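You operate a simulated robot arm through the tools that you are given. There is no shell and no other tool. Be economical: measure what you need, move in short steps, check, and stop when the job is done.

You are at the controls of a simulated robot arm. One attempt, no reset.

## Task
Close the pellet crate's gap with the dusty lid, then wipe it clean.
Fine: grey jar out on to the bench, yellow cloth back in its place, other lids stay.
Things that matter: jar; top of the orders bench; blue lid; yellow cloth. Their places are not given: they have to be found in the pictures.

The check looks at the end state, three seconds after you hand in, the way a careful person would. Anything else that was tipped, shoved, dropped, spilled or broken makes it a failure. A push-on lid holds only when it is set on centred and level and pressed home; a screw cap is set on level and turned clockwise until tight. Flat cloth is picked up by pressing the open fingertips on it (5 to 10 N) and closing them slowly along it; thin cloth reads only 2 to 8 mm in the jaws.

## Robot
A 7-joint arm with a two-finger parallel gripper, fixed in place. Base frame: the origin is at the foot of the arm, x ahead of it, y to its left, z up; the work surface is at about z = 820. Readings come in mm, degrees, newtons and seconds.
With the tool pointing down near the work surface it reaches from about 220 to 740 mm from the base axis. Its first joint turns from -166.0 to 166.0 degrees. Payload 1.57 kg.
The TCP is the grasp point between the finger pads, 30 mm short of the fingertips. In the tool frame z runs along the fingers and y along their closing line. The gripper opens to 110 mm. The fingers are 24 mm wide and 12 mm thick; the gripper's body (48 by 112 mm) begins 78 mm behind the TCP.
Orientation is that of the tool frame in the base frame, as a unit quaternion [x, y, z, w]. With the fingers straight down and closing along the base's y, the tool's x points along the base's -x, its y along +y and its z along -z.

## Interface
- The arm moves only by the tool apply_moves. Its argument "motion" is a list of rows, each a list of 7 numbers: the shift along the tool's x, y, z in mm, then the turn, a rotation vector about the tool's x, y, z in degrees, then the finger opening in mm, from 0 to 110. In form: [[dx, dy, dz, ax, ay, az, claw], ...]. A call has 1 to 20 rows; each row shifts and turns the commanded pose from where the row before left it, along the tool's axes as they then stand. Each row takes 0.2 s and may step no farther than 50 mm and 8.6 degrees from the row before; otherwise, or with a gripper value out of range, the whole call is refused. Where a pose cannot be reached the arm comes as near as it can. A force on the tool above 40 N (or 10 N above the force at the start of the call, whichever is more), or a blocked arm, ends the call early, and 0.2 s more pass. The fingers move at their own pace (about 45 mm/s each) and stop on an object; they squeeze with about 38 N. The grip force told is the motor's: it shows also when the fingers shut on nothing. Time passes only in rows, and 0.2 s behind the last, so rows that do not move let the fingers close. It gives the time, the measured TCP pose, the force on the tool (base axes), the opening and the grip force at its end, in the units of the frame above (readings bear some noise), and new pictures: "pictures" is both (left out), scene, wrist or none.
- Cameras (640 x 400 px; columns grow to the right, rows downward): "scene" is fixed at [221, -649.8, 1572.8]; the picture's right is [0.99, -0.11, 0.00], its down [-0.06, -0.55, -0.83] and it looks along [0.09, 0.83, -0.56] (base axes); focal length 321 px, centre (320, 200). "wrist" rides on the gripper at [70, 16, -142] in the tool frame; the picture's right is [-0.23, 0.97, 0.00], its down [-0.86, -0.20, -0.48] and it looks along [-0.47, -0.11, 0.88] (tool axes); focal length 222 px, centre (320, 200).
- lift_body(by): slides the trunk up (or, below 0, down) by that many mm; the arm rides with it, the base frame stays. It gives what a move gives, with no picture.
- pixel_to_xyz(camera, pixels): for up to 12 pixels [column, row] of the newest picture of that camera ("zoom" is the newest enlarged one), the place [x, y, z] in the base frame of the surface seen there, good to about 3 mm. It takes no simulated time.
- enlarge(camera, box): a new picture of the part [left, top, right, bottom] of that camera's present view, enlarged. It takes no simulated time.
- finish_job(): hands the job in; it is judged then, once.

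Go step by step. Measure first, check grasps and placings, and put right what went wrong. The budget is 80 turns and 170 pictures, counting those below and the enlarged ones. Unless the task says otherwise, let go and move clear before handing in, and close with one line.

The tools are called after "Emit:" by a JSON object that holds its "api" and its "payload". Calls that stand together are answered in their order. apply_moves: Moves the arm, as the interface text tells. Its arguments: {"type":"object","properties":{"motion":{"type":"array","items":{"type":"array","items":{"type":"number"}}},"pictures":{"type":"string","enum":["both","scene","wrist","none"]}},"required":["motion"]} The other tools are called the same way: lift_body (by) slides the trunk up or down; pixel_to_xyz (camera, pixels) gives the place of the surface under pixels of a picture; enlarge (camera, box) takes an enlarged picture of a part of a camera's view; finish_job () hands the job in.

At the start:

```text
t: 0.0
eef_pos: [384.9, 289.9, 1199.2]
tool_rot: [0.0, 1.0, -0.001, 0.0]
force: [-0.7, -0.3, 0.2]
grip_width: 110.2
gripper_force: 0.1
trunk travel left (down, up): [-500.0, 90.0]
```

scene: 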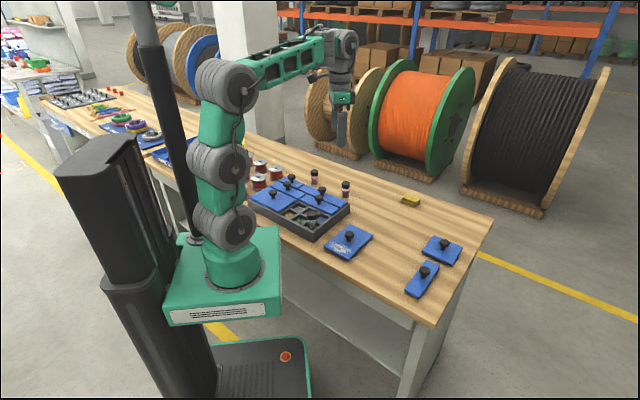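
wrist: 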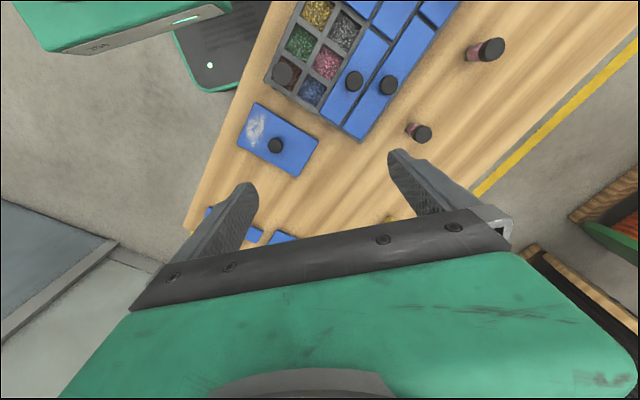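

The scene picture shows the crate near (300,208), the dusty lid near (348,242), a yellow cloth near (411,199), and other lids near (441,249) and (422,280). I'll enlarge these areas first.

Emit:
{"api": "enlarge", "payload": {"camera": "scene", "box": [240, 150, 380, 260]}}

Emit:
{"api": "enlarge", "payload": {"camera": "scene", "box": [320, 180, 480, 300]}}

Emit:
{"api": "enlarge", "payload": {"camera": "wrist", "box": [200, 0, 480, 250]}}

```text
3.64 times, centred on (310, 205) of scene
```

zoom: 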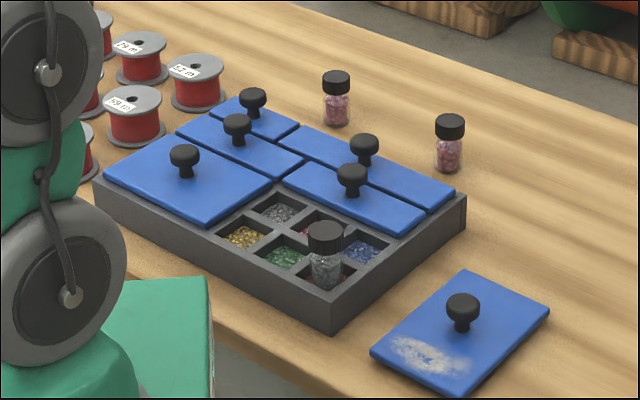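

```text
3.33 times, centred on (400, 240) of scene
```

zoom: 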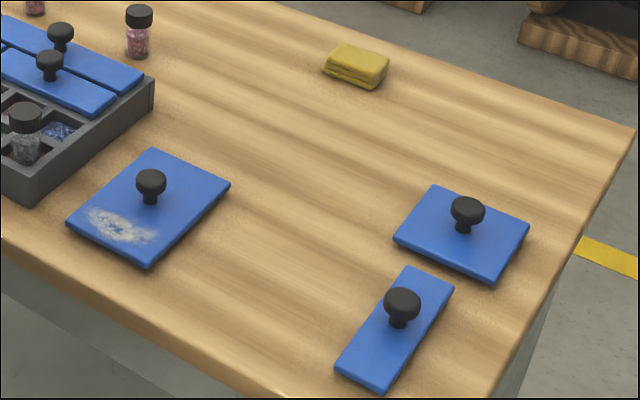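

```text
1.60 times, centred on (340, 125) of wrist
```

zoom: 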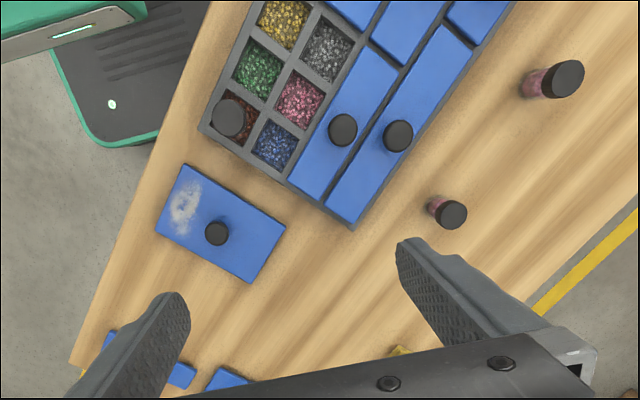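

The gap is a 2x3 block of open cells, with the grey jar standing in the corner cell (wrist zoom at (228,118)). I'll measure the lid, the gap corners, the jar and the cloth.

Emit:
{"api": "pixel_to_xyz", "payload": {"camera": "zoom", "pixels": [[185, 165], [284, 224], [250, 282], [156, 231], [217, 233], [200, 128], [287, 182], [313, 10], [228, 117], [353, 228], [343, 130], [250, 3]]}}

Emit:
{"api": "pixel_to_xyz", "payload": {"camera": "scene", "pixels": [[348, 231], [341, 256], [376, 237], [357, 218], [348, 237], [411, 196], [402, 200], [418, 200], [411, 202], [311, 207], [312, 218], [437, 222]]}}

```text
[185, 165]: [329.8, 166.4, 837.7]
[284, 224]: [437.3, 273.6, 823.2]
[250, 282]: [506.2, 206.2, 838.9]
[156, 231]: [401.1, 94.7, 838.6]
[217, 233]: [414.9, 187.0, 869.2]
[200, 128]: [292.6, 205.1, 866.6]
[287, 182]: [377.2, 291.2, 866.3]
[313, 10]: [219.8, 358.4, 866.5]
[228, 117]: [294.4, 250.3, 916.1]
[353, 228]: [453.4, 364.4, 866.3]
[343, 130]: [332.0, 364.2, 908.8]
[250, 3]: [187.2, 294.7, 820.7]
```

```text
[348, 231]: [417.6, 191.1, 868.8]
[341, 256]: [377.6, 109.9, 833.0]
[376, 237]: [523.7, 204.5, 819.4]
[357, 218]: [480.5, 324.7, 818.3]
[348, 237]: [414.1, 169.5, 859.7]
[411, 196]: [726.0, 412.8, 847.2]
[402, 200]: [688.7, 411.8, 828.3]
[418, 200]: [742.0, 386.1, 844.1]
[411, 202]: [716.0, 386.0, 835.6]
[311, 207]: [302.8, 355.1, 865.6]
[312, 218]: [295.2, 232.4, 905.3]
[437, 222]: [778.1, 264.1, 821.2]
```

The lid is about 152 x 96 mm with its long side along (1,1), and its knob is at about (415,187). The gap's long side runs along (-1,1), so the lid needs a 90° turn. I'll move the wrist camera to look squarely over the crate.

Emit:
{"api": "apply_moves", "payload": {"motion": [[37, 23, 0, 0, 0, 0, 110], [37, 23, 0, 0, 0, 0, 110], [37, 23, 0, 0, 0, 0, 110], [37, 23, 0, 0, 0, 0, 110], [37, 23, 0, 0, 0, 0, 110], [37, 23, 0, 0, 0, 0, 110], [0, 0, 0, 0, 0, 7.5, 110], [0, 0, 0, 0, 0, 7.5, 110], [0, 0, 0, 0, 0, 7.5, 110], [0, 0, 0, 0, 0, 7.5, 110], [0, 0, 0, 0, 0, 7.5, 110], [0, 0, 0, 0, 0, 7.5, 110], [0, 0, 0, 0, 0, 0, 110]], "pictures": "both"}}

Emit:
{"api": "enlarge", "payload": {"camera": "scene", "box": [390, 182, 434, 210]}}

```text
t: 2.8
eef_pos: [162.8, 427.9, 1199.5]
tool_rot: [0.384, 0.924, 0.001, -0.001]
force: [0.0, -0.3, -0.5]
grip_width: 109.8
gripper_force: 0.1
trunk travel left (down, up): [-500.0, 90.0]
```

scene: 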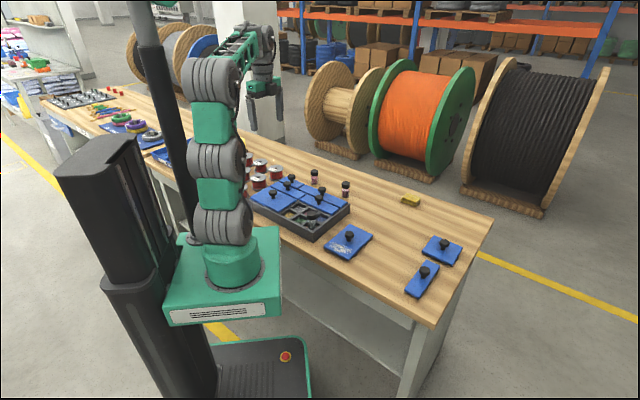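
wrist: 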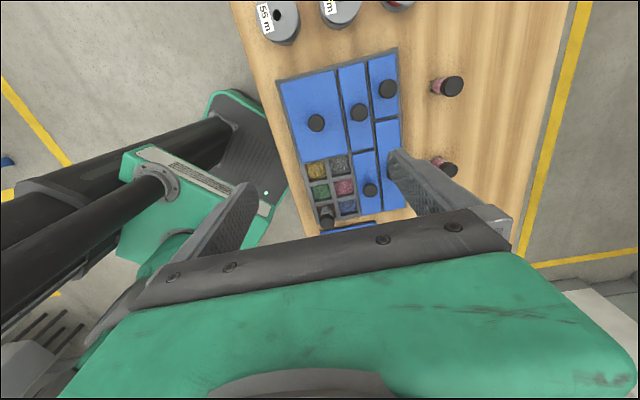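

```text
14.29 times, centred on (412, 196) of scene
```

zoom: 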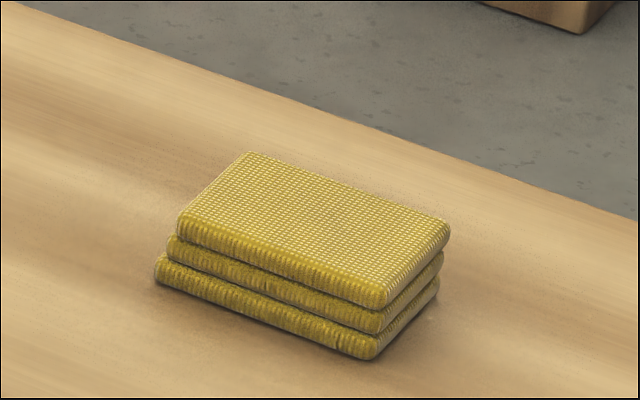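

The cloth is a folded pad, about 27 mm thick. I'll measure its corners in this zoom.

Emit:
{"api": "pixel_to_xyz", "payload": {"camera": "zoom", "pixels": [[250, 158], [445, 228], [385, 300], [182, 230], [315, 230], [160, 285], [370, 355], [436, 290]]}}

Emit:
{"api": "enlarge", "payload": {"camera": "wrist", "box": [260, 40, 420, 240]}}

```text
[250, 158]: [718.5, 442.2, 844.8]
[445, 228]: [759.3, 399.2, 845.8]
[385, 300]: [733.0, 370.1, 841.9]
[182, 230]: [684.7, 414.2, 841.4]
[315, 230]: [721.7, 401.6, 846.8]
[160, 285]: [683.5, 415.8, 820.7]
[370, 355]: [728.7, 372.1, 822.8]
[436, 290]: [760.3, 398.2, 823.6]
```

```text
2.00 times, centred on (340, 140) of wrist
```

zoom: 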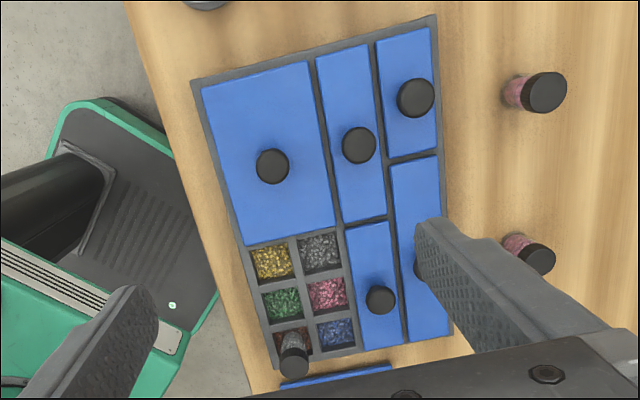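

The crate is now in clear view: the gap spans the zoom area from (248,245) to (360,355). I'll measure the gap edges, the lid edges and the jar cap.

Emit:
{"api": "pixel_to_xyz", "payload": {"camera": "zoom", "pixels": [[245, 247], [342, 228], [359, 352], [291, 366], [250, 240], [335, 225], [346, 232], [300, 258], [295, 358], [318, 312], [380, 298], [272, 165]]}}

Emit:
{"api": "enlarge", "payload": {"camera": "wrist", "box": [310, 150, 380, 230]}}

```text
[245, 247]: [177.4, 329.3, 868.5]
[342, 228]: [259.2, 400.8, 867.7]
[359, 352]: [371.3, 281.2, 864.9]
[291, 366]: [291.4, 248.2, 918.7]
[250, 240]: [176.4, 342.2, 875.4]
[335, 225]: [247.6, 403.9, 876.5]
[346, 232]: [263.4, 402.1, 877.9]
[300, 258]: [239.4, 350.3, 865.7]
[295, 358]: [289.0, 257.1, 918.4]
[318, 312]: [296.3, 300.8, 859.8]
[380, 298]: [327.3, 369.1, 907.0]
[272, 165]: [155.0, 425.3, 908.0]
```

```text
5.00 times, centred on (345, 190) of wrist
```

zoom: 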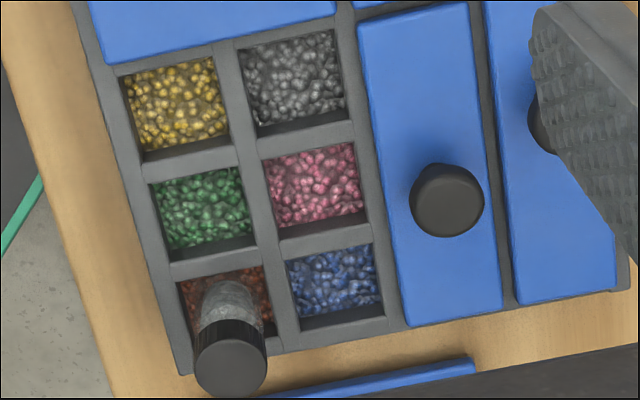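

Seated lid tops read z≈877 against the rim at 866. I'll measure the gap limits more precisely in this zoom.

Emit:
{"api": "pixel_to_xyz", "payload": {"camera": "zoom", "pixels": [[105, 60], [333, 14], [361, 24], [407, 322], [502, 303], [516, 301], [613, 285], [112, 70], [340, 28], [390, 320], [178, 368], [252, 200]]}}

Emit:
{"api": "pixel_to_xyz", "payload": {"camera": "zoom", "pixels": [[122, 75], [333, 30], [384, 315], [275, 322], [232, 345], [232, 372], [232, 395], [198, 362], [267, 362], [626, 290], [260, 265], [150, 170]]}}

```text
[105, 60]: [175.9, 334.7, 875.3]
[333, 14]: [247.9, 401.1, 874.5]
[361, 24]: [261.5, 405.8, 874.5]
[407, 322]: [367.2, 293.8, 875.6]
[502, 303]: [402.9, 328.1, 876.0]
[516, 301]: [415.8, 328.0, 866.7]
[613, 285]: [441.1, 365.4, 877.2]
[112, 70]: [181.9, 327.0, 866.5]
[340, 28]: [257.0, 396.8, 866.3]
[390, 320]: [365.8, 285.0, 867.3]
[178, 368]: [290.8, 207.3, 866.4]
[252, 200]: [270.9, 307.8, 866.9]
```

```text
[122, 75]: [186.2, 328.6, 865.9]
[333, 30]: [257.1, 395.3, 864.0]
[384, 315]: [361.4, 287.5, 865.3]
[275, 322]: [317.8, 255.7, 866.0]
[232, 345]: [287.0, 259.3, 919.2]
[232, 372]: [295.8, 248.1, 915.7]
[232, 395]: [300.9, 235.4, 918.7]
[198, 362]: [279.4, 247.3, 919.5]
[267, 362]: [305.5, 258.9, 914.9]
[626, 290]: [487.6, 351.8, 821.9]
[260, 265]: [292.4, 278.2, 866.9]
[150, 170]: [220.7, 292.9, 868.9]
```

The gap centre works out at about (273,308) and the jar axis at about (294,249), with the cap top at z≈917. I'll locate the neighbouring objects so I can choose a free spot for the jar.

Emit:
{"api": "pixel_to_xyz", "payload": {"camera": "scene", "pixels": [[346, 183], [346, 196], [314, 172], [441, 263], [424, 249], [436, 236], [411, 290], [372, 210], [390, 235], [463, 243], [350, 205], [400, 180]]}}

```text
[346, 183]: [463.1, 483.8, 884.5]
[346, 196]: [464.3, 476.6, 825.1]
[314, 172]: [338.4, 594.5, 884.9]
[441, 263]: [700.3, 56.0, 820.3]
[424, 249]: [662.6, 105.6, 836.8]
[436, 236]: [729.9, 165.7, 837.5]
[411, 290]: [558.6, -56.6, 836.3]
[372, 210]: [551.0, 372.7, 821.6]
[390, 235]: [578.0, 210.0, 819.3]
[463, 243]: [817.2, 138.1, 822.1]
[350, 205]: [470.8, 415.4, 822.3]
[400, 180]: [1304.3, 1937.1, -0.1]
```

The pink jars stand about 65 mm tall at (463,480) and (338,594), and the spot at (500,405) is free. I'll move above the grey jar in the current yaw, where tool x runs along v and tool y along u, and then check.

Emit:
{"api": "apply_moves", "payload": {"motion": [[-36.5, -5.6, 33, 0, 0, 0, 70], [-36.5, -5.6, 33, 0, 0, 0, 70], [-36.5, -5.6, 33, 0, 0, 0, 70], [-36.5, -5.6, 33, 0, 0, 0, 70], [-36.5, -5.6, 33, 0, 0, 0, 70], [-36.5, -5.6, 33, 0, 0, 0, 70], [0, 0, 20, 0, 0, 0, 70], [0, 0, 0, 0, 0, 0, 70]], "pictures": "both"}}

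Emit:
{"api": "enlarge", "payload": {"camera": "scene", "box": [270, 160, 370, 240]}}

```text
t: 4.6
eef_pos: [292.7, 251.2, 981.9]
tool_rot: [0.383, 0.924, 0.001, -0.001]
force: [-1.2, 0.4, -0.4]
grip_width: 70.0
gripper_force: 0.0
trunk travel left (down, up): [-500.0, 90.0]
```

scene: 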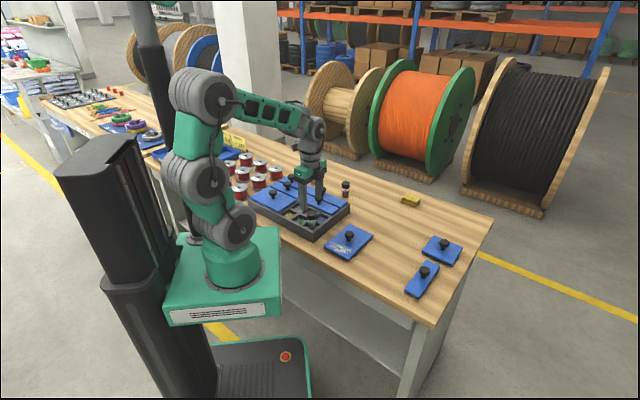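
wrist: 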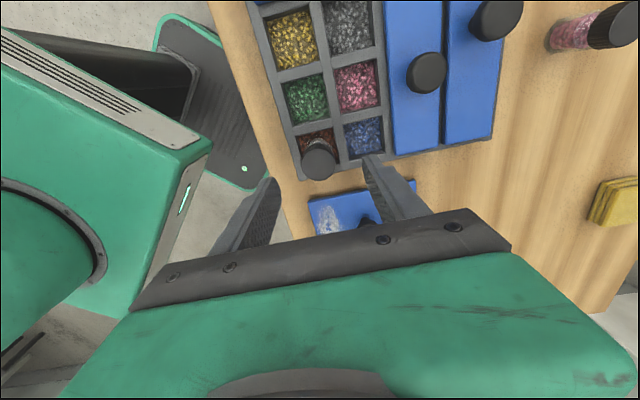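

```text
5.00 times, centred on (320, 200) of scene
```

zoom: 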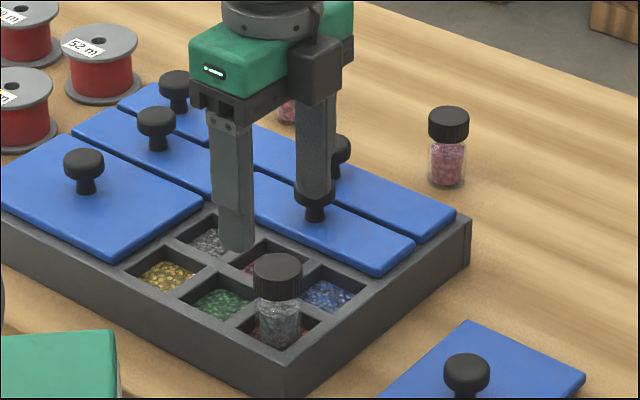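

The jar cap is at about (319,163) in the wrist picture. I'll re-measure its rim from this closer view before descending.

Emit:
{"api": "pixel_to_xyz", "payload": {"camera": "wrist", "pixels": [[319, 163], [303, 163], [335, 163], [319, 151], [319, 175], [342, 223], [366, 203], [408, 120]]}}

Emit:
{"api": "pixel_to_xyz", "payload": {"camera": "zoom", "pixels": [[277, 265], [258, 268], [296, 268], [277, 290], [468, 365]]}}

```text
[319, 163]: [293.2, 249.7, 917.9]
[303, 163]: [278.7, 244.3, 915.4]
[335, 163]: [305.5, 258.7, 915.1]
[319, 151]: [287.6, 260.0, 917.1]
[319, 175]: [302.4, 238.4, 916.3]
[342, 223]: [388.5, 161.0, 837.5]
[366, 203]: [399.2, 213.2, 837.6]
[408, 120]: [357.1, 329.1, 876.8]
```

```text
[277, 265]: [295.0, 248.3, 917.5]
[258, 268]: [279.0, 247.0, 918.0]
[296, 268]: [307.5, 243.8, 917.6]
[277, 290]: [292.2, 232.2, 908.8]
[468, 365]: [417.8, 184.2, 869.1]
```

The cap centre is (293.5,249), within 2 mm of the TCP. I'll descend to z≈901, with the fingertips just above the rim, and close.

Emit:
{"api": "apply_moves", "payload": {"motion": [[-2, -0.8, 30, 0, 0, 0, 70], [0, 0, 30, 0, 0, 0, 70], [0, 0, 20, 0, 0, 0, 70], [0, 0, 0, 0, 0, 0, 50], [0, 0, 0, 0, 0, 0, 36], [0, 0, 0, 0, 0, 0, 20], [0, 0, 0, 0, 0, 0, 10], [0, 0, 0, 0, 0, 0, 10]], "pictures": "none"}}

```text
t: 6.4
eef_pos: [293.8, 249.2, 902.4]
tool_rot: [0.383, 0.924, 0.001, 0.0]
force: [0.2, 0.1, 0.7]
grip_width: 32.7
gripper_force: 37.7
trunk travel left (down, up): [-500.0, 90.0]
```

The fingers hold at 32.7 mm with a 38 N grip. I'll lift straight up and look.

Emit:
{"api": "apply_moves", "payload": {"motion": [[0, 0, -15, 0, 0, 0, 10], [0, 0, -30, 0, 0, 0, 10], [0, 0, -40, 0, 0, 0, 10], [0, 0, -40, 0, 0, 0, 10], [0, 0, 0, 0, 0, 0, 10]], "pictures": "both"}}

Emit:
{"api": "enlarge", "payload": {"camera": "scene", "box": [270, 140, 370, 240]}}

```text
t: 7.6
eef_pos: [293.5, 247.8, 1027.5]
tool_rot: [0.383, 0.924, 0.0, -0.002]
force: [-0.6, 0.1, 0.1]
grip_width: 33.2
gripper_force: 38.2
trunk travel left (down, up): [-500.0, 90.0]
```

scene: 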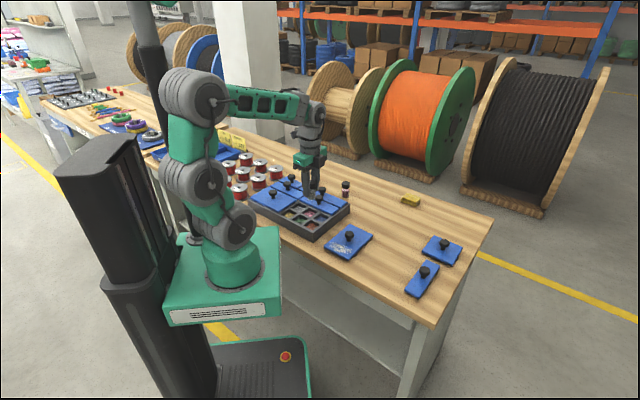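
wrist: 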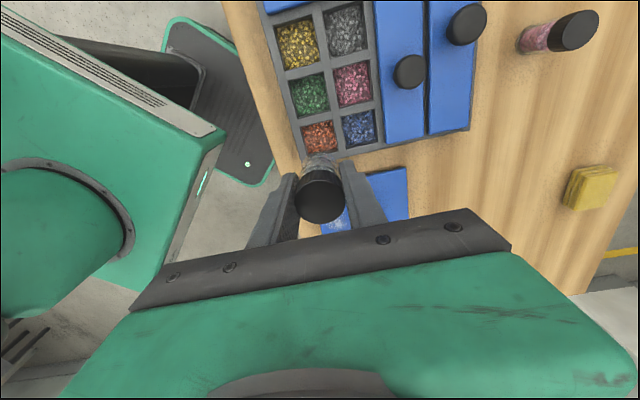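

```text
4.00 times, centred on (320, 190) of scene
```

zoom: 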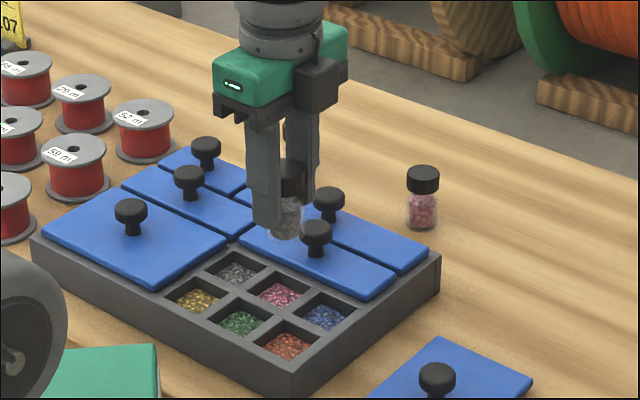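

The jar is held cleanly and hangs upright. I'll carry it to (500,405) and lower it to just above the bench.

Emit:
{"api": "apply_moves", "payload": {"motion": [[-5.8, 42.9, 0, 0, 0, 0, 10], [-5.8, 42.9, 0, 0, 0, 0, 10], [-5.8, 42.9, 0, 0, 0, 0, 10], [-5.8, 42.9, 0, 0, 0, 0, 10], [-5.8, 42.9, 0, 0, 0, 0, 10], [-5.8, 42.9, 0, 0, 0, 0, 10], [0, 0, 45, 0, 0, 0, 10], [0, 0, 45, 0, 0, 0, 10], [0, 0, 35, 0, 0, 0, 10], [0, 0, 15, 0, 0, 0, 10], [0, 0, 0, 0, 0, 0, 10]], "pictures": "scene"}}

Emit:
{"api": "enlarge", "payload": {"camera": "scene", "box": [320, 160, 400, 220]}}

```text
t: 10.0
eef_pos: [500.6, 405.8, 887.0]
tool_rot: [0.382, 0.924, 0.0, -0.001]
force: [-0.1, -0.4, -0.3]
grip_width: 33.3
gripper_force: 38.5
trunk travel left (down, up): [-500.0, 90.0]
```

scene: 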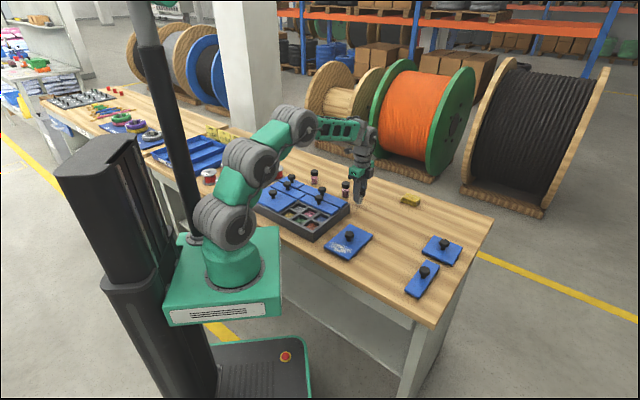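

```text
6.67 times, centred on (360, 190) of scene
```

zoom: 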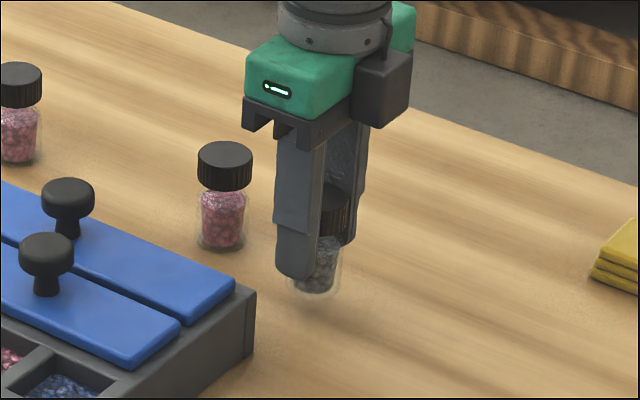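

The jar is about 15–20 mm above the bench and over clear ground. I'll lower it in small steps until the force shows contact.

Emit:
{"api": "apply_moves", "payload": {"motion": [[0, 0, 6, 0, 0, 0, 10], [0, 0, 4, 0, 0, 0, 10], [0, 0, 2, 0, 0, 0, 10], [0, 0, 2, 0, 0, 0, 10], [0, 0, 0, 0, 0, 0, 10]], "pictures": "none"}}

```text
t: 11.2
eef_pos: [500.7, 405.7, 873.1]
tool_rot: [0.382, 0.924, 0.0, -0.001]
force: [-0.6, -0.7, -0.4]
grip_width: 32.8
gripper_force: 38.2
trunk travel left (down, up): [-500.0, 90.0]
```

Emit:
{"api": "apply_moves", "payload": {"motion": [[0, 0, 1, 0, 0, 0, 10], [0, 0, 1, 0, 0, 0, 10], [0, 0, 1, 0, 0, 0, 10], [0, 0, 0, 0, 0, 0, 10]], "pictures": "none"}}

Emit:
{"api": "enlarge", "payload": {"camera": "scene", "box": [340, 170, 380, 210]}}

```text
t: 12.2
eef_pos: [501.0, 404.5, 870.0]
tool_rot: [0.383, 0.924, 0.0, -0.001]
force: [0.6, -1.2, 0.7]
grip_width: 32.9
gripper_force: 38.3
trunk travel left (down, up): [-500.0, 90.0]
```

```text
10.00 times, centred on (360, 190) of scene
```

zoom: 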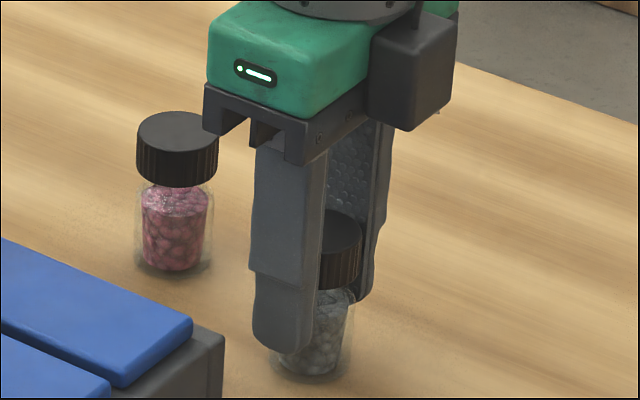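

The jar is nearly down and there is still no contact force. I'll go down in 1 mm steps.

Emit:
{"api": "apply_moves", "payload": {"motion": [[0, 0, 1, 0, 0, 0, 10], [0, 0, 1, 0, 0, 0, 10], [0, 0, 0, 0, 0, 0, 10]], "pictures": "none"}}

```text
t: 13.0
eef_pos: [501.3, 405.0, 870.2]
tool_rot: [0.383, 0.924, 0.002, 0.0]
force: [-2.7, -1.6, 16.0]
grip_width: 32.5
gripper_force: 37.9
trunk travel left (down, up): [-500.0, 90.0]
```

The 16 N reading shows the jar is on the bench, with the TCP at z≈870. I'll back off 1 mm, open slowly and rise.

Emit:
{"api": "apply_moves", "payload": {"motion": [[0, 0, -1.5, 0, 0, 0, 10], [0, 0, 0, 0, 0, 0, 36], [0, 0, 0, 0, 0, 0, 50], [0, 0, 0, 0, 0, 0, 70], [0, 0, 0, 0, 0, 0, 70], [0, 0, -30, 0, 0, 0, 70], [0, 0, -50, 0, 0, 0, 70], [0, 0, -50, 0, 0, 0, 70], [0, 0, -50, 0, 0, 0, 70], [0, 0, 0, 0, 0, 0, 70]], "pictures": "both"}}

Emit:
{"api": "enlarge", "payload": {"camera": "scene", "box": [300, 160, 400, 260]}}

```text
t: 15.2
eef_pos: [502.6, 403.5, 1049.5]
tool_rot: [0.383, 0.924, 0.001, 0.0]
force: [-0.3, -0.6, -0.6]
grip_width: 70.0
gripper_force: 0.1
trunk travel left (down, up): [-500.0, 90.0]
```

scene: 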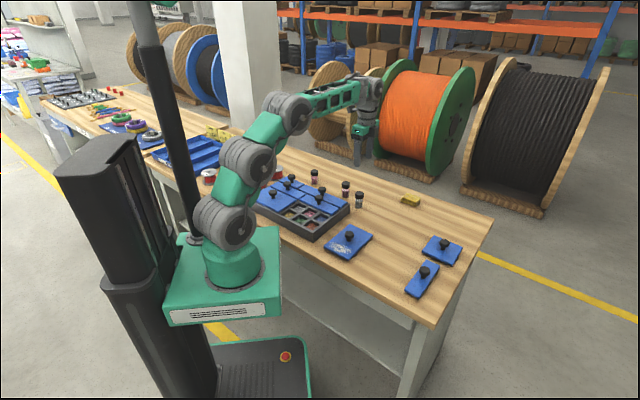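
wrist: 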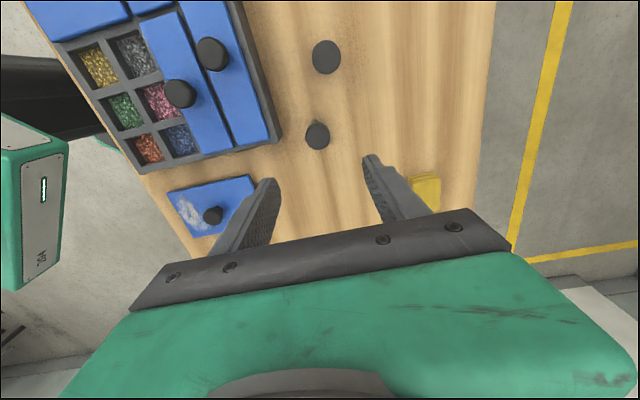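

```text
4.00 times, centred on (350, 210) of scene
```

zoom: 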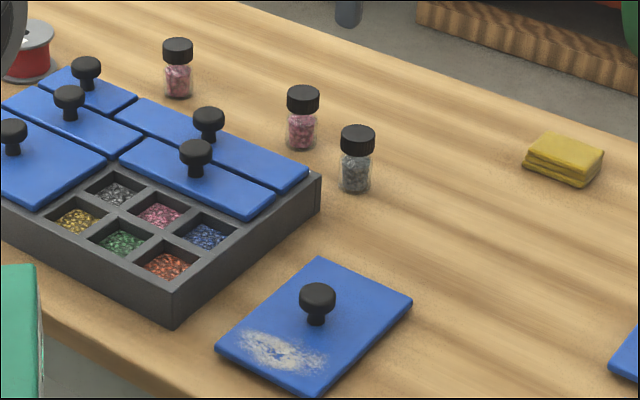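

The jar stands on the bench at zoom (355,160). Next I'll move above the dusty lid's knob, still in the present yaw, and re-measure.

Emit:
{"api": "apply_moves", "payload": {"motion": [[-18.8, -42.7, 10, 0, 0, 0, 60], [-18.8, -42.7, 10, 0, 0, 0, 60], [-18.8, -42.7, 10, 0, 0, 0, 60], [-18.8, -42.7, 10, 0, 0, 0, 60], [-18.8, -42.7, 10, 0, 0, 0, 60], [0, 0, 40, 0, 0, 0, 60], [0, 0, 0, 0, 0, 0, 60]], "pictures": "both"}}

Emit:
{"api": "enlarge", "payload": {"camera": "wrist", "box": [220, 90, 420, 250]}}

Emit:
{"api": "enlarge", "payload": {"camera": "scene", "box": [310, 200, 390, 265]}}

```text
t: 16.8
eef_pos: [419.0, 186.5, 957.9]
tool_rot: [0.383, 0.924, 0.0, 0.0]
force: [1.5, 0.6, 0.4]
grip_width: 59.9
gripper_force: 0.0
trunk travel left (down, up): [-500.0, 90.0]
```

scene: 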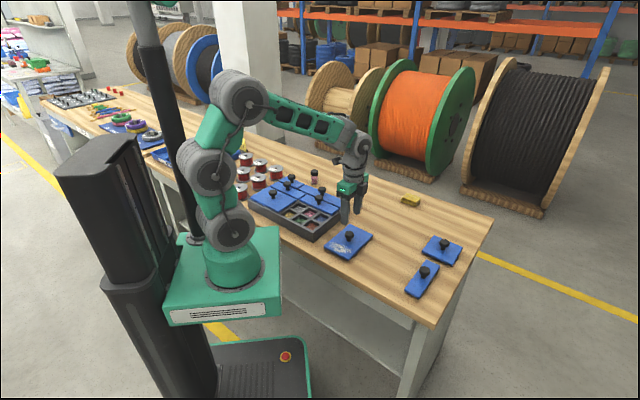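
wrist: 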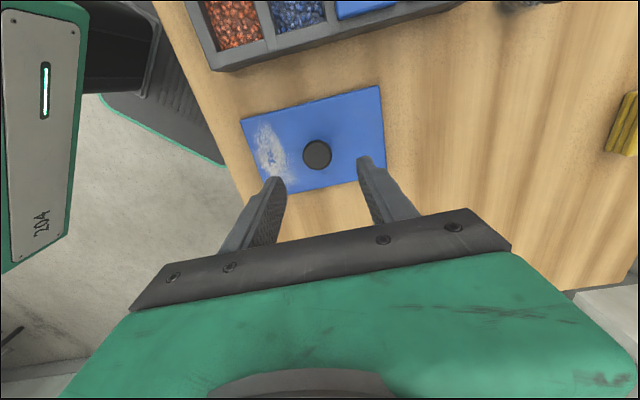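

```text
2.50 times, centred on (320, 170) of wrist
```

zoom: 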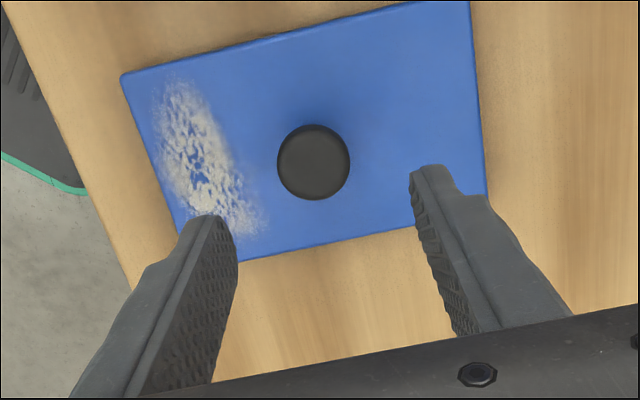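

```text
6.15 times, centred on (350, 232) of scene
```

zoom: 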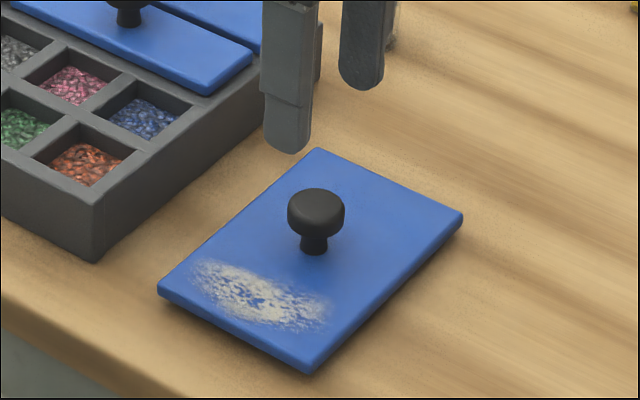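

The knob is at wrist (317,155). I'll measure the lid edges and knob again from close range.

Emit:
{"api": "pixel_to_xyz", "payload": {"camera": "wrist", "pixels": [[243, 121], [378, 88], [384, 166], [290, 193], [317, 155], [304, 155], [331, 155], [317, 142], [317, 167], [340, 183], [310, 104], [260, 165]]}}

Emit:
{"api": "pixel_to_xyz", "payload": {"camera": "zoom", "pixels": [[317, 152], [458, 212], [310, 362], [162, 288], [316, 205], [296, 205], [338, 205], [315, 228], [315, 246]]}}

```text
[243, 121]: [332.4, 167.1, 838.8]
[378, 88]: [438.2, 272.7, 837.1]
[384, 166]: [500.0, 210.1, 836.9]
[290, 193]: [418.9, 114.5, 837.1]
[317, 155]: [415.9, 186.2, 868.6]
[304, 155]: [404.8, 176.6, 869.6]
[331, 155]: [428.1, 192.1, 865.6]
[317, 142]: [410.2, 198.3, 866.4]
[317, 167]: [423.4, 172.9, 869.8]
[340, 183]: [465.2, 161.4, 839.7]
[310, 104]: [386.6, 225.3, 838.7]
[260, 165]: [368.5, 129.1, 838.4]
```

```text
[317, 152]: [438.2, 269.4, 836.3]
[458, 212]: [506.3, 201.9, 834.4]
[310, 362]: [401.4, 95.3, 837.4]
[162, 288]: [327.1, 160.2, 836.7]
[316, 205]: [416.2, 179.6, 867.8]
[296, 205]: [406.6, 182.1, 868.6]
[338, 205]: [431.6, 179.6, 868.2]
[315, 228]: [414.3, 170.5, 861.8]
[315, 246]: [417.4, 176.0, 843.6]
```

The knob centre is (417,185) and the lid axis is at 45.0°. The crate may be turned a degree or two from 45°, so I'll measure its edges over their full length before placing the lid.

Emit:
{"api": "enlarge", "payload": {"camera": "scene", "box": [240, 165, 360, 245]}}

```text
5.00 times, centred on (300, 205) of scene
```

zoom: 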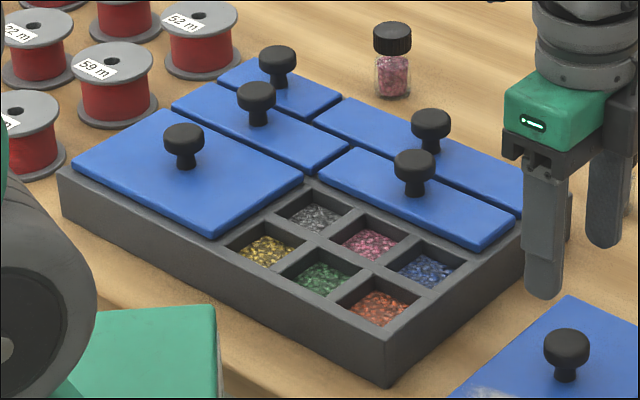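

I'll sample the crate rim and the open cell block corners.

Emit:
{"api": "pixel_to_xyz", "payload": {"camera": "zoom", "pixels": [[66, 171], [225, 263], [387, 357], [520, 240], [216, 235], [302, 182], [322, 178], [482, 249], [165, 110], [76, 160]]}}

Emit:
{"api": "pixel_to_xyz", "payload": {"camera": "zoom", "pixels": [[226, 248], [312, 189], [464, 267], [382, 328], [254, 223], [344, 214], [390, 245], [334, 308], [280, 277], [364, 262], [325, 238]]}}

```text
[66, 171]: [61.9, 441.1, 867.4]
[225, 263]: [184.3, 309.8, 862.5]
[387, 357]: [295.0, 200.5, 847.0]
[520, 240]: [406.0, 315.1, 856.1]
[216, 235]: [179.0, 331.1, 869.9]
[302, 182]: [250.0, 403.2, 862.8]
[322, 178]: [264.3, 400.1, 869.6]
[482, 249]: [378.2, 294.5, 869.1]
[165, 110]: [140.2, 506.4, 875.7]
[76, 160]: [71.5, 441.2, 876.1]
```

```text
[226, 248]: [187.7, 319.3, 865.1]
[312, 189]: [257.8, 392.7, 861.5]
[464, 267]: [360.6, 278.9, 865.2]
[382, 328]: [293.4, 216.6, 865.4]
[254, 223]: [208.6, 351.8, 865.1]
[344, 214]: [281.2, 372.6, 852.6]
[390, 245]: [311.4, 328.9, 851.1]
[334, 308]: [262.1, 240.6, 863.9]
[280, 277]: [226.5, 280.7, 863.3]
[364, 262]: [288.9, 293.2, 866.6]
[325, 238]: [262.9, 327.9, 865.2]
```

The crate is turned about -1° (short axis at ~44°), and the gap centre refines to about (272.5,307). Now I'll descend and grip the knob head, keeping the fingertips about 5 mm above the lid.

Emit:
{"api": "apply_moves", "payload": {"motion": [[0.4, -2.5, 35, 0, 0, 0, 60], [0, 0, 35, 0, 0, 0, 60], [0, 0, 14, 0, 0, 0, 60], [0, 0, 0, 0, 0, 0, 45], [0, 0, 0, 0, 0, 0, 35], [0, 0, 0, 0, 0, 0, 20], [0, 0, 0, 0, 0, 0, 10], [0, 0, 0, 0, 0, 0, 10]], "pictures": "both"}}

Emit:
{"api": "enlarge", "payload": {"camera": "scene", "box": [310, 200, 390, 265]}}

```text
t: 18.6
eef_pos: [415.1, 185.3, 873.8]
tool_rot: [0.383, 0.924, 0.0, 0.0]
force: [0.3, -0.3, 0.2]
grip_width: 30.8
gripper_force: 38.2
trunk travel left (down, up): [-500.0, 90.0]
```

scene: 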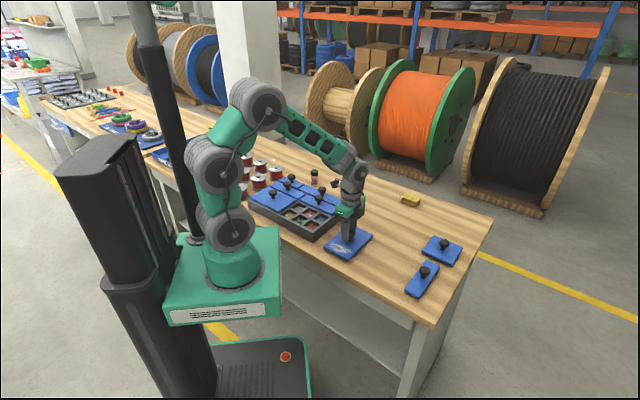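
wrist: 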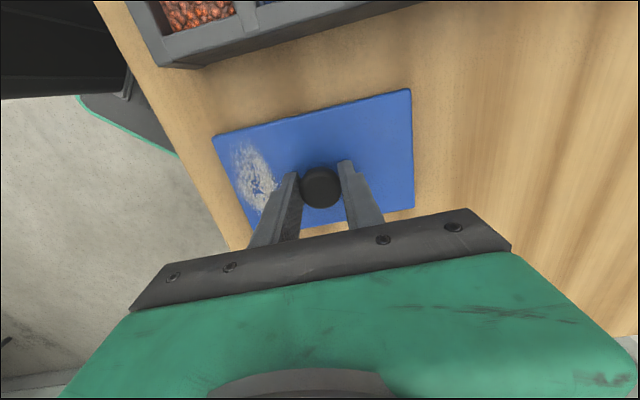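

```text
6.15 times, centred on (350, 232) of scene
```

zoom: 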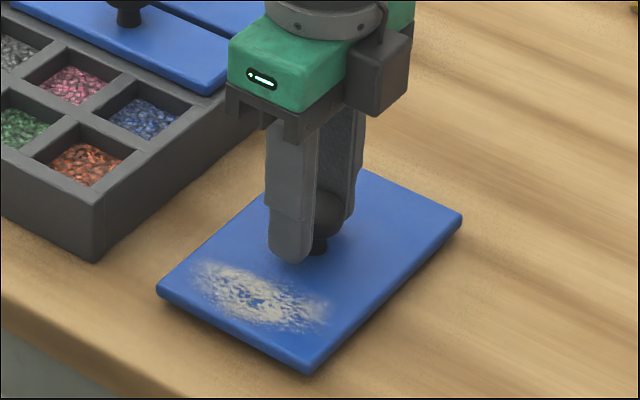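

The knob is gripped (30.8 mm, 38 N). I'll lift it, carry it over the gap at z≈1000 and turn it 89° counter-clockwise in the air.

Emit:
{"api": "apply_moves", "payload": {"motion": [[0, 0, -20, 0, 0, 0, 10], [0, 0, -35, 0, 0, 0, 10], [0, 0, -40, 0, 0, 0, 10], [0, 0, -30, 0, 0, 0, 10], [37.4, -2.9, 0, 0, 0, 0, 10], [37.4, -2.9, 0, 0, 0, 0, 10], [37.4, -2.9, 0, 0, 0, 0, 10], [37.4, -2.9, 0, 0, 0, 0, 10], [37.4, -2.9, 0, 0, 0, 0, 10], [0, 0, 0, 0, 0, -8.09, 10], [0, 0, 0, 0, 0, -8.09, 10], [0, 0, 0, 0, 0, -8.09, 10], [0, 0, 0, 0, 0, -8.09, 10], [0, 0, 0, 0, 0, -8.09, 10], [0, 0, 0, 0, 0, -8.09, 10], [0, 0, 0, 0, 0, -8.09, 10], [0, 0, 0, 0, 0, -8.09, 10], [0, 0, 0, 0, 0, -8.09, 10], [0, 0, 0, 0, 0, -8.09, 10], [0, 0, 0, 0, 0, -8.1, 10]], "pictures": "both"}}

Emit:
{"api": "enlarge", "payload": {"camera": "wrist", "box": [180, 50, 440, 250]}}

Emit:
{"api": "enlarge", "payload": {"camera": "scene", "box": [240, 150, 360, 245]}}

```text
t: 22.8
eef_pos: [272.4, 309.4, 1001.2]
tool_rot: [-0.376, 0.927, 0.001, 0.0]
force: [0.7, 0.3, -1.7]
grip_width: 30.8
gripper_force: 38.1
trunk travel left (down, up): [-500.0, 90.0]
```

scene: 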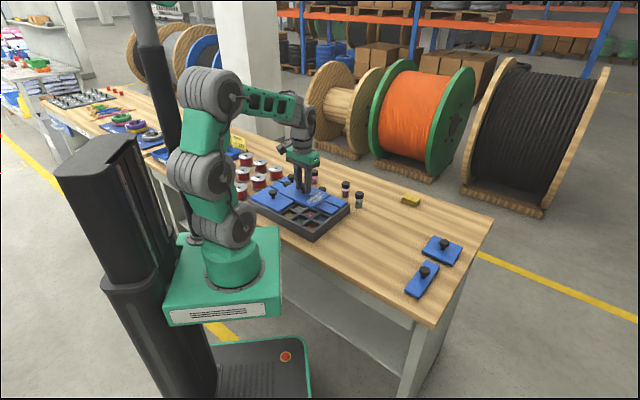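
wrist: 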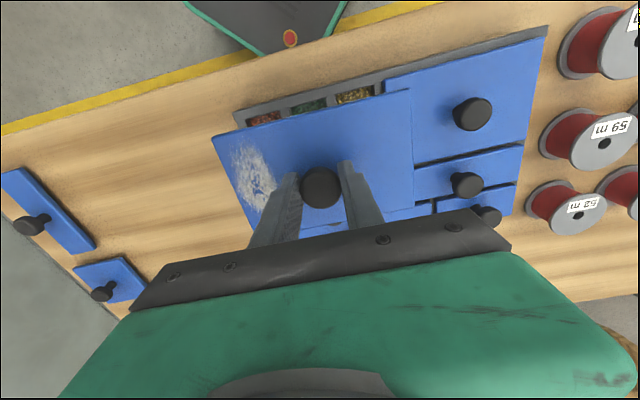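

```text
2.00 times, centred on (310, 150) of wrist
```

zoom: 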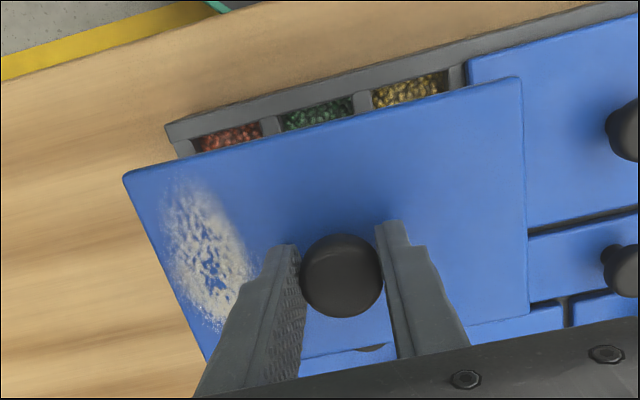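

```text
4.21 times, centred on (300, 198) of scene
```

zoom: 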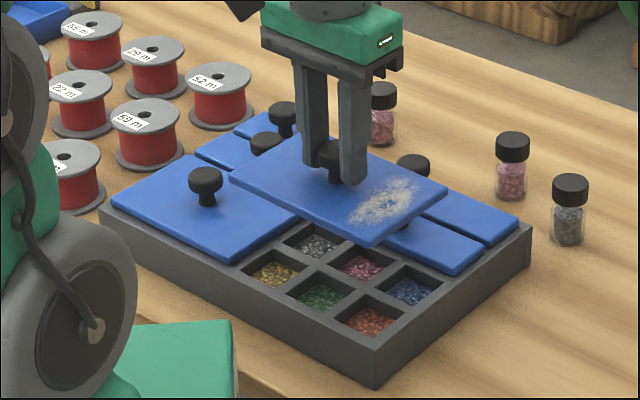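

The lid is over the gap, roughly aligned. I'll measure the held lid's corners, the knob and the big lid beside it in the wrist picture.

Emit:
{"api": "pixel_to_xyz", "payload": {"camera": "wrist", "pixels": [[215, 140], [407, 92], [411, 208], [256, 226], [320, 187], [304, 187], [337, 187], [235, 113], [384, 83], [386, 90], [417, 160], [300, 116]]}}

Emit:
{"api": "pixel_to_xyz", "payload": {"camera": "zoom", "pixels": [[232, 178], [443, 187], [370, 243], [298, 140], [233, 256], [297, 211], [376, 384], [376, 352], [330, 150]]}}

```text
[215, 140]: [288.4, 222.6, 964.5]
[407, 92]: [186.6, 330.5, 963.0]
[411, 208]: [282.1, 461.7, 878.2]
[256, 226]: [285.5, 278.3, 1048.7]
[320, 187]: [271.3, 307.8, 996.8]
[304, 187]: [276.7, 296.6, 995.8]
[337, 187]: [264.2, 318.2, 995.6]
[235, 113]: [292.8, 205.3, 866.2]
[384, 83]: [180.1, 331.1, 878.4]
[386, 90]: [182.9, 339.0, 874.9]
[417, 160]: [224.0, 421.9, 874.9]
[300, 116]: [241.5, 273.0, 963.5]
```

```text
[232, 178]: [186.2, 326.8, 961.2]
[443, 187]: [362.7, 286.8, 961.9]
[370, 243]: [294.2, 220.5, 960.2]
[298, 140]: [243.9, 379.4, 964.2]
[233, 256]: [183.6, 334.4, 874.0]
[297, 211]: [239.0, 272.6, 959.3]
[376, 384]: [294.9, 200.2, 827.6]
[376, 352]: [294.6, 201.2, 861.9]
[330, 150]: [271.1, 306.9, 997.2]
```

The held lid is centred in v, but about 2 mm too far out along u (edge at 362–363 against the target 360). I'll shift 2 mm along tool x and lower to just above the rim.

Emit:
{"api": "apply_moves", "payload": {"motion": [[2, 0, 0, 0, 0, 0, 10], [0, 0, 35, 0, 0, 0, 10], [0, 0, 25, 0, 0, 0, 10], [0, 0, 12, 0, 0, 0, 10], [0, 0, 0, 0, 0, 0, 10]], "pictures": "both"}}

Emit:
{"api": "enlarge", "payload": {"camera": "wrist", "box": [180, 50, 440, 250]}}

Emit:
{"api": "enlarge", "payload": {"camera": "scene", "box": [260, 175, 360, 245]}}

```text
t: 24.0
eef_pos: [271.3, 307.8, 927.9]
tool_rot: [-0.374, 0.927, 0.001, -0.001]
force: [0.0, 0.1, -2.8]
grip_width: 30.8
gripper_force: 38.2
trunk travel left (down, up): [-500.0, 90.0]
```

scene: 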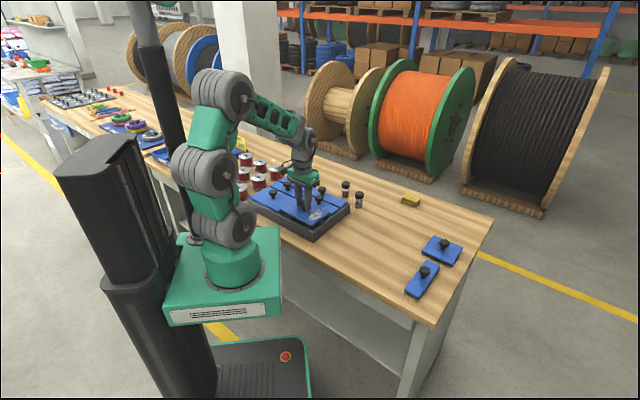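
wrist: 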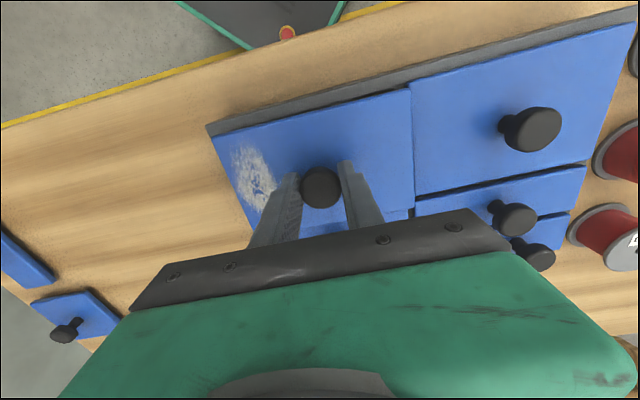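

```text
2.00 times, centred on (310, 150) of wrist
```

zoom: 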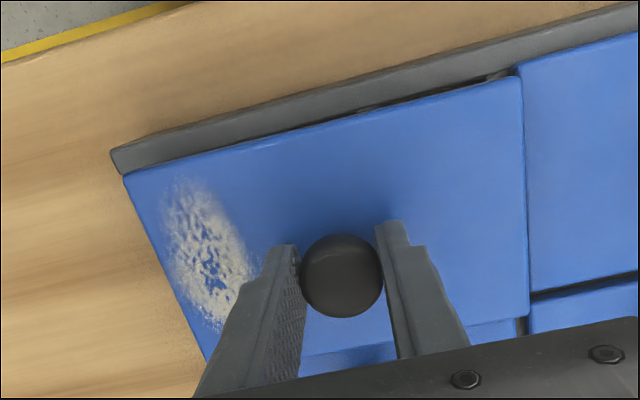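

```text
5.71 times, centred on (310, 210) of scene
```

zoom: 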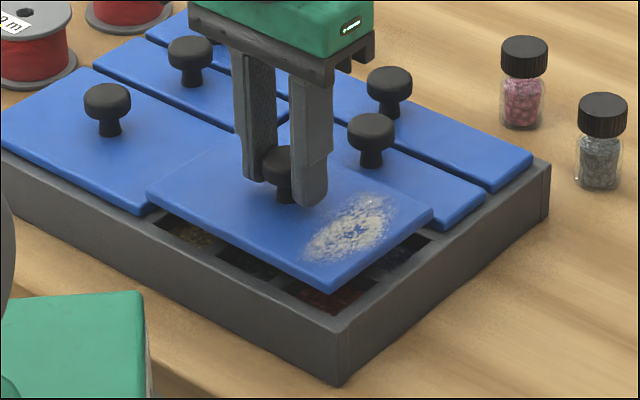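

The lid hovers about 13 mm above its seat. I'll check its angle and offset relative to the rim and the neighbouring lids in this close view.

Emit:
{"api": "pixel_to_xyz", "payload": {"camera": "wrist", "pixels": [[208, 127], [300, 101], [400, 74], [500, 45], [600, 17], [216, 141], [300, 119], [406, 92], [412, 86], [500, 62], [600, 35], [416, 195]]}}

Emit:
{"api": "pixel_to_xyz", "payload": {"camera": "zoom", "pixels": [[149, 193], [240, 241], [328, 287], [430, 214], [380, 250], [140, 211], [60, 170], [5, 142], [445, 229], [484, 202], [493, 191], [530, 158]]}}

```text
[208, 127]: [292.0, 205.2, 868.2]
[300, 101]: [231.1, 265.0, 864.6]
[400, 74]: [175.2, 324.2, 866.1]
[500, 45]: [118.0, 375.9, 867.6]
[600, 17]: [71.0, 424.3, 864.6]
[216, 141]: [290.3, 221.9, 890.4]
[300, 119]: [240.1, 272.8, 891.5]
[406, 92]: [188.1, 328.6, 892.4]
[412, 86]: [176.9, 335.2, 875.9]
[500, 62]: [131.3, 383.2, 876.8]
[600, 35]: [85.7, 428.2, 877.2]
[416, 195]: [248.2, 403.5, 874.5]
```

```text
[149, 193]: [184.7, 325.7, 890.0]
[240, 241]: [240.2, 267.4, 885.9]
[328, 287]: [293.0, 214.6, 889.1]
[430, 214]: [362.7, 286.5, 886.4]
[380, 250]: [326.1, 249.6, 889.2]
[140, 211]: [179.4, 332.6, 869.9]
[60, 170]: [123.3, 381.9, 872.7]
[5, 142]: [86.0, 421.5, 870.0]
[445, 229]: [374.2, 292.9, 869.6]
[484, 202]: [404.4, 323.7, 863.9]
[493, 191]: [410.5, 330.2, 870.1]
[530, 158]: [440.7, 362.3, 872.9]
```

In v and u the held lid lines up with its neighbours to within about 1 mm. The image slopes show the crate about 0.8° counter-clockwise of the lid, so I'll turn by 0.8° and lower in small steps until contact.

Emit:
{"api": "apply_moves", "payload": {"motion": [[0, 0, 0, 0, 0, -0.8, 10], [0, 0, 3, 0, 0, 0, 10], [0, 0, 2, 0, 0, 0, 10], [0, 0, 1, 0, 0, 0, 10], [0, 0, 1, 0, 0, 0, 10], [0, 0, 0, 0, 0, 0, 10]], "pictures": "none"}}

```text
t: 25.4
eef_pos: [271.6, 307.5, 920.7]
tool_rot: [-0.382, 0.924, 0.001, 0.0]
force: [0.2, -0.3, -1.7]
grip_width: 30.6
gripper_force: 37.8
trunk travel left (down, up): [-500.0, 90.0]
```

Emit:
{"api": "apply_moves", "payload": {"motion": [[0, 0, 1, 0, 0, 0, 10], [0, 0, 1, 0, 0, 0, 10], [0, 0, 1, 0, 0, 0, 10], [0, 0, 0, 0, 0, 0, 10]], "pictures": "wrist"}}

Emit:
{"api": "enlarge", "payload": {"camera": "wrist", "box": [180, 50, 440, 250]}}

Emit:
{"api": "enlarge", "payload": {"camera": "scene", "box": [260, 175, 360, 245]}}

```text
t: 26.4
eef_pos: [271.3, 306.8, 918.4]
tool_rot: [-0.381, 0.925, 0.001, 0.0]
force: [-0.3, 0.2, -2.0]
grip_width: 30.6
gripper_force: 38.5
trunk travel left (down, up): [-500.0, 90.0]
```

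wrist: 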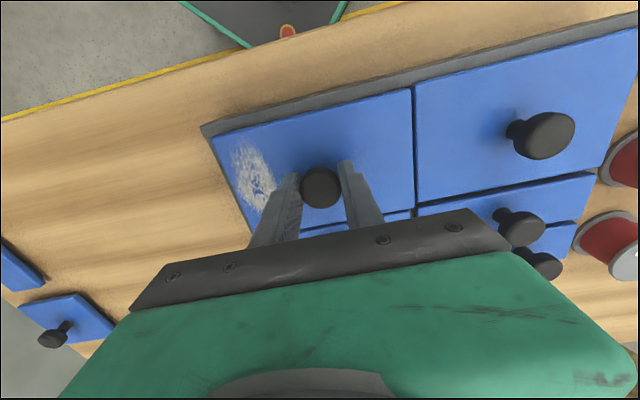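

```text
2.00 times, centred on (310, 150) of wrist
```

zoom: 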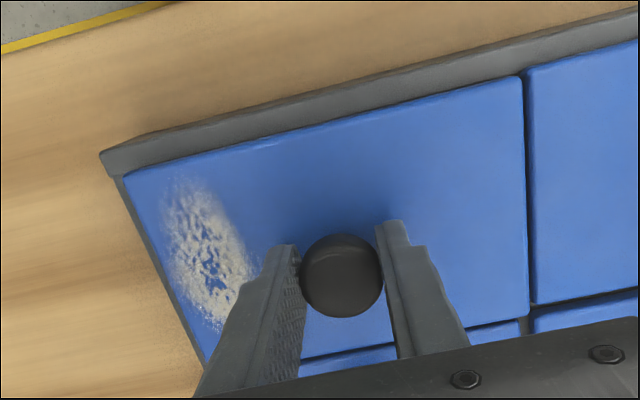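

```text
5.71 times, centred on (310, 210) of scene
```

zoom: 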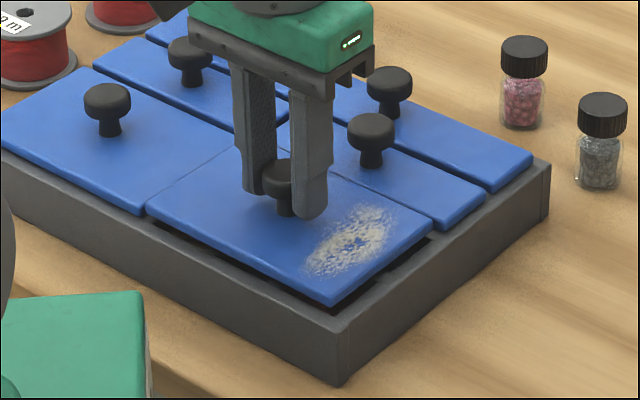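

Edges now look parallel and evenly spaced. I'll continue down in 1 mm steps to make contact.

Emit:
{"api": "apply_moves", "payload": {"motion": [[0, 0, 1, 0, 0, 0, 10], [0, 0, 1, 0, 0, 0, 10], [0, 0, 1, 0, 0, 0, 10], [0, 0, 0, 0, 0, 0, 10]], "pictures": "none"}}

```text
t: 27.4
eef_pos: [269.9, 305.9, 915.8]
tool_rot: [-0.382, 0.924, 0.001, -0.001]
force: [0.8, -0.2, -1.7]
grip_width: 30.6
gripper_force: 38.0
trunk travel left (down, up): [-500.0, 90.0]
```

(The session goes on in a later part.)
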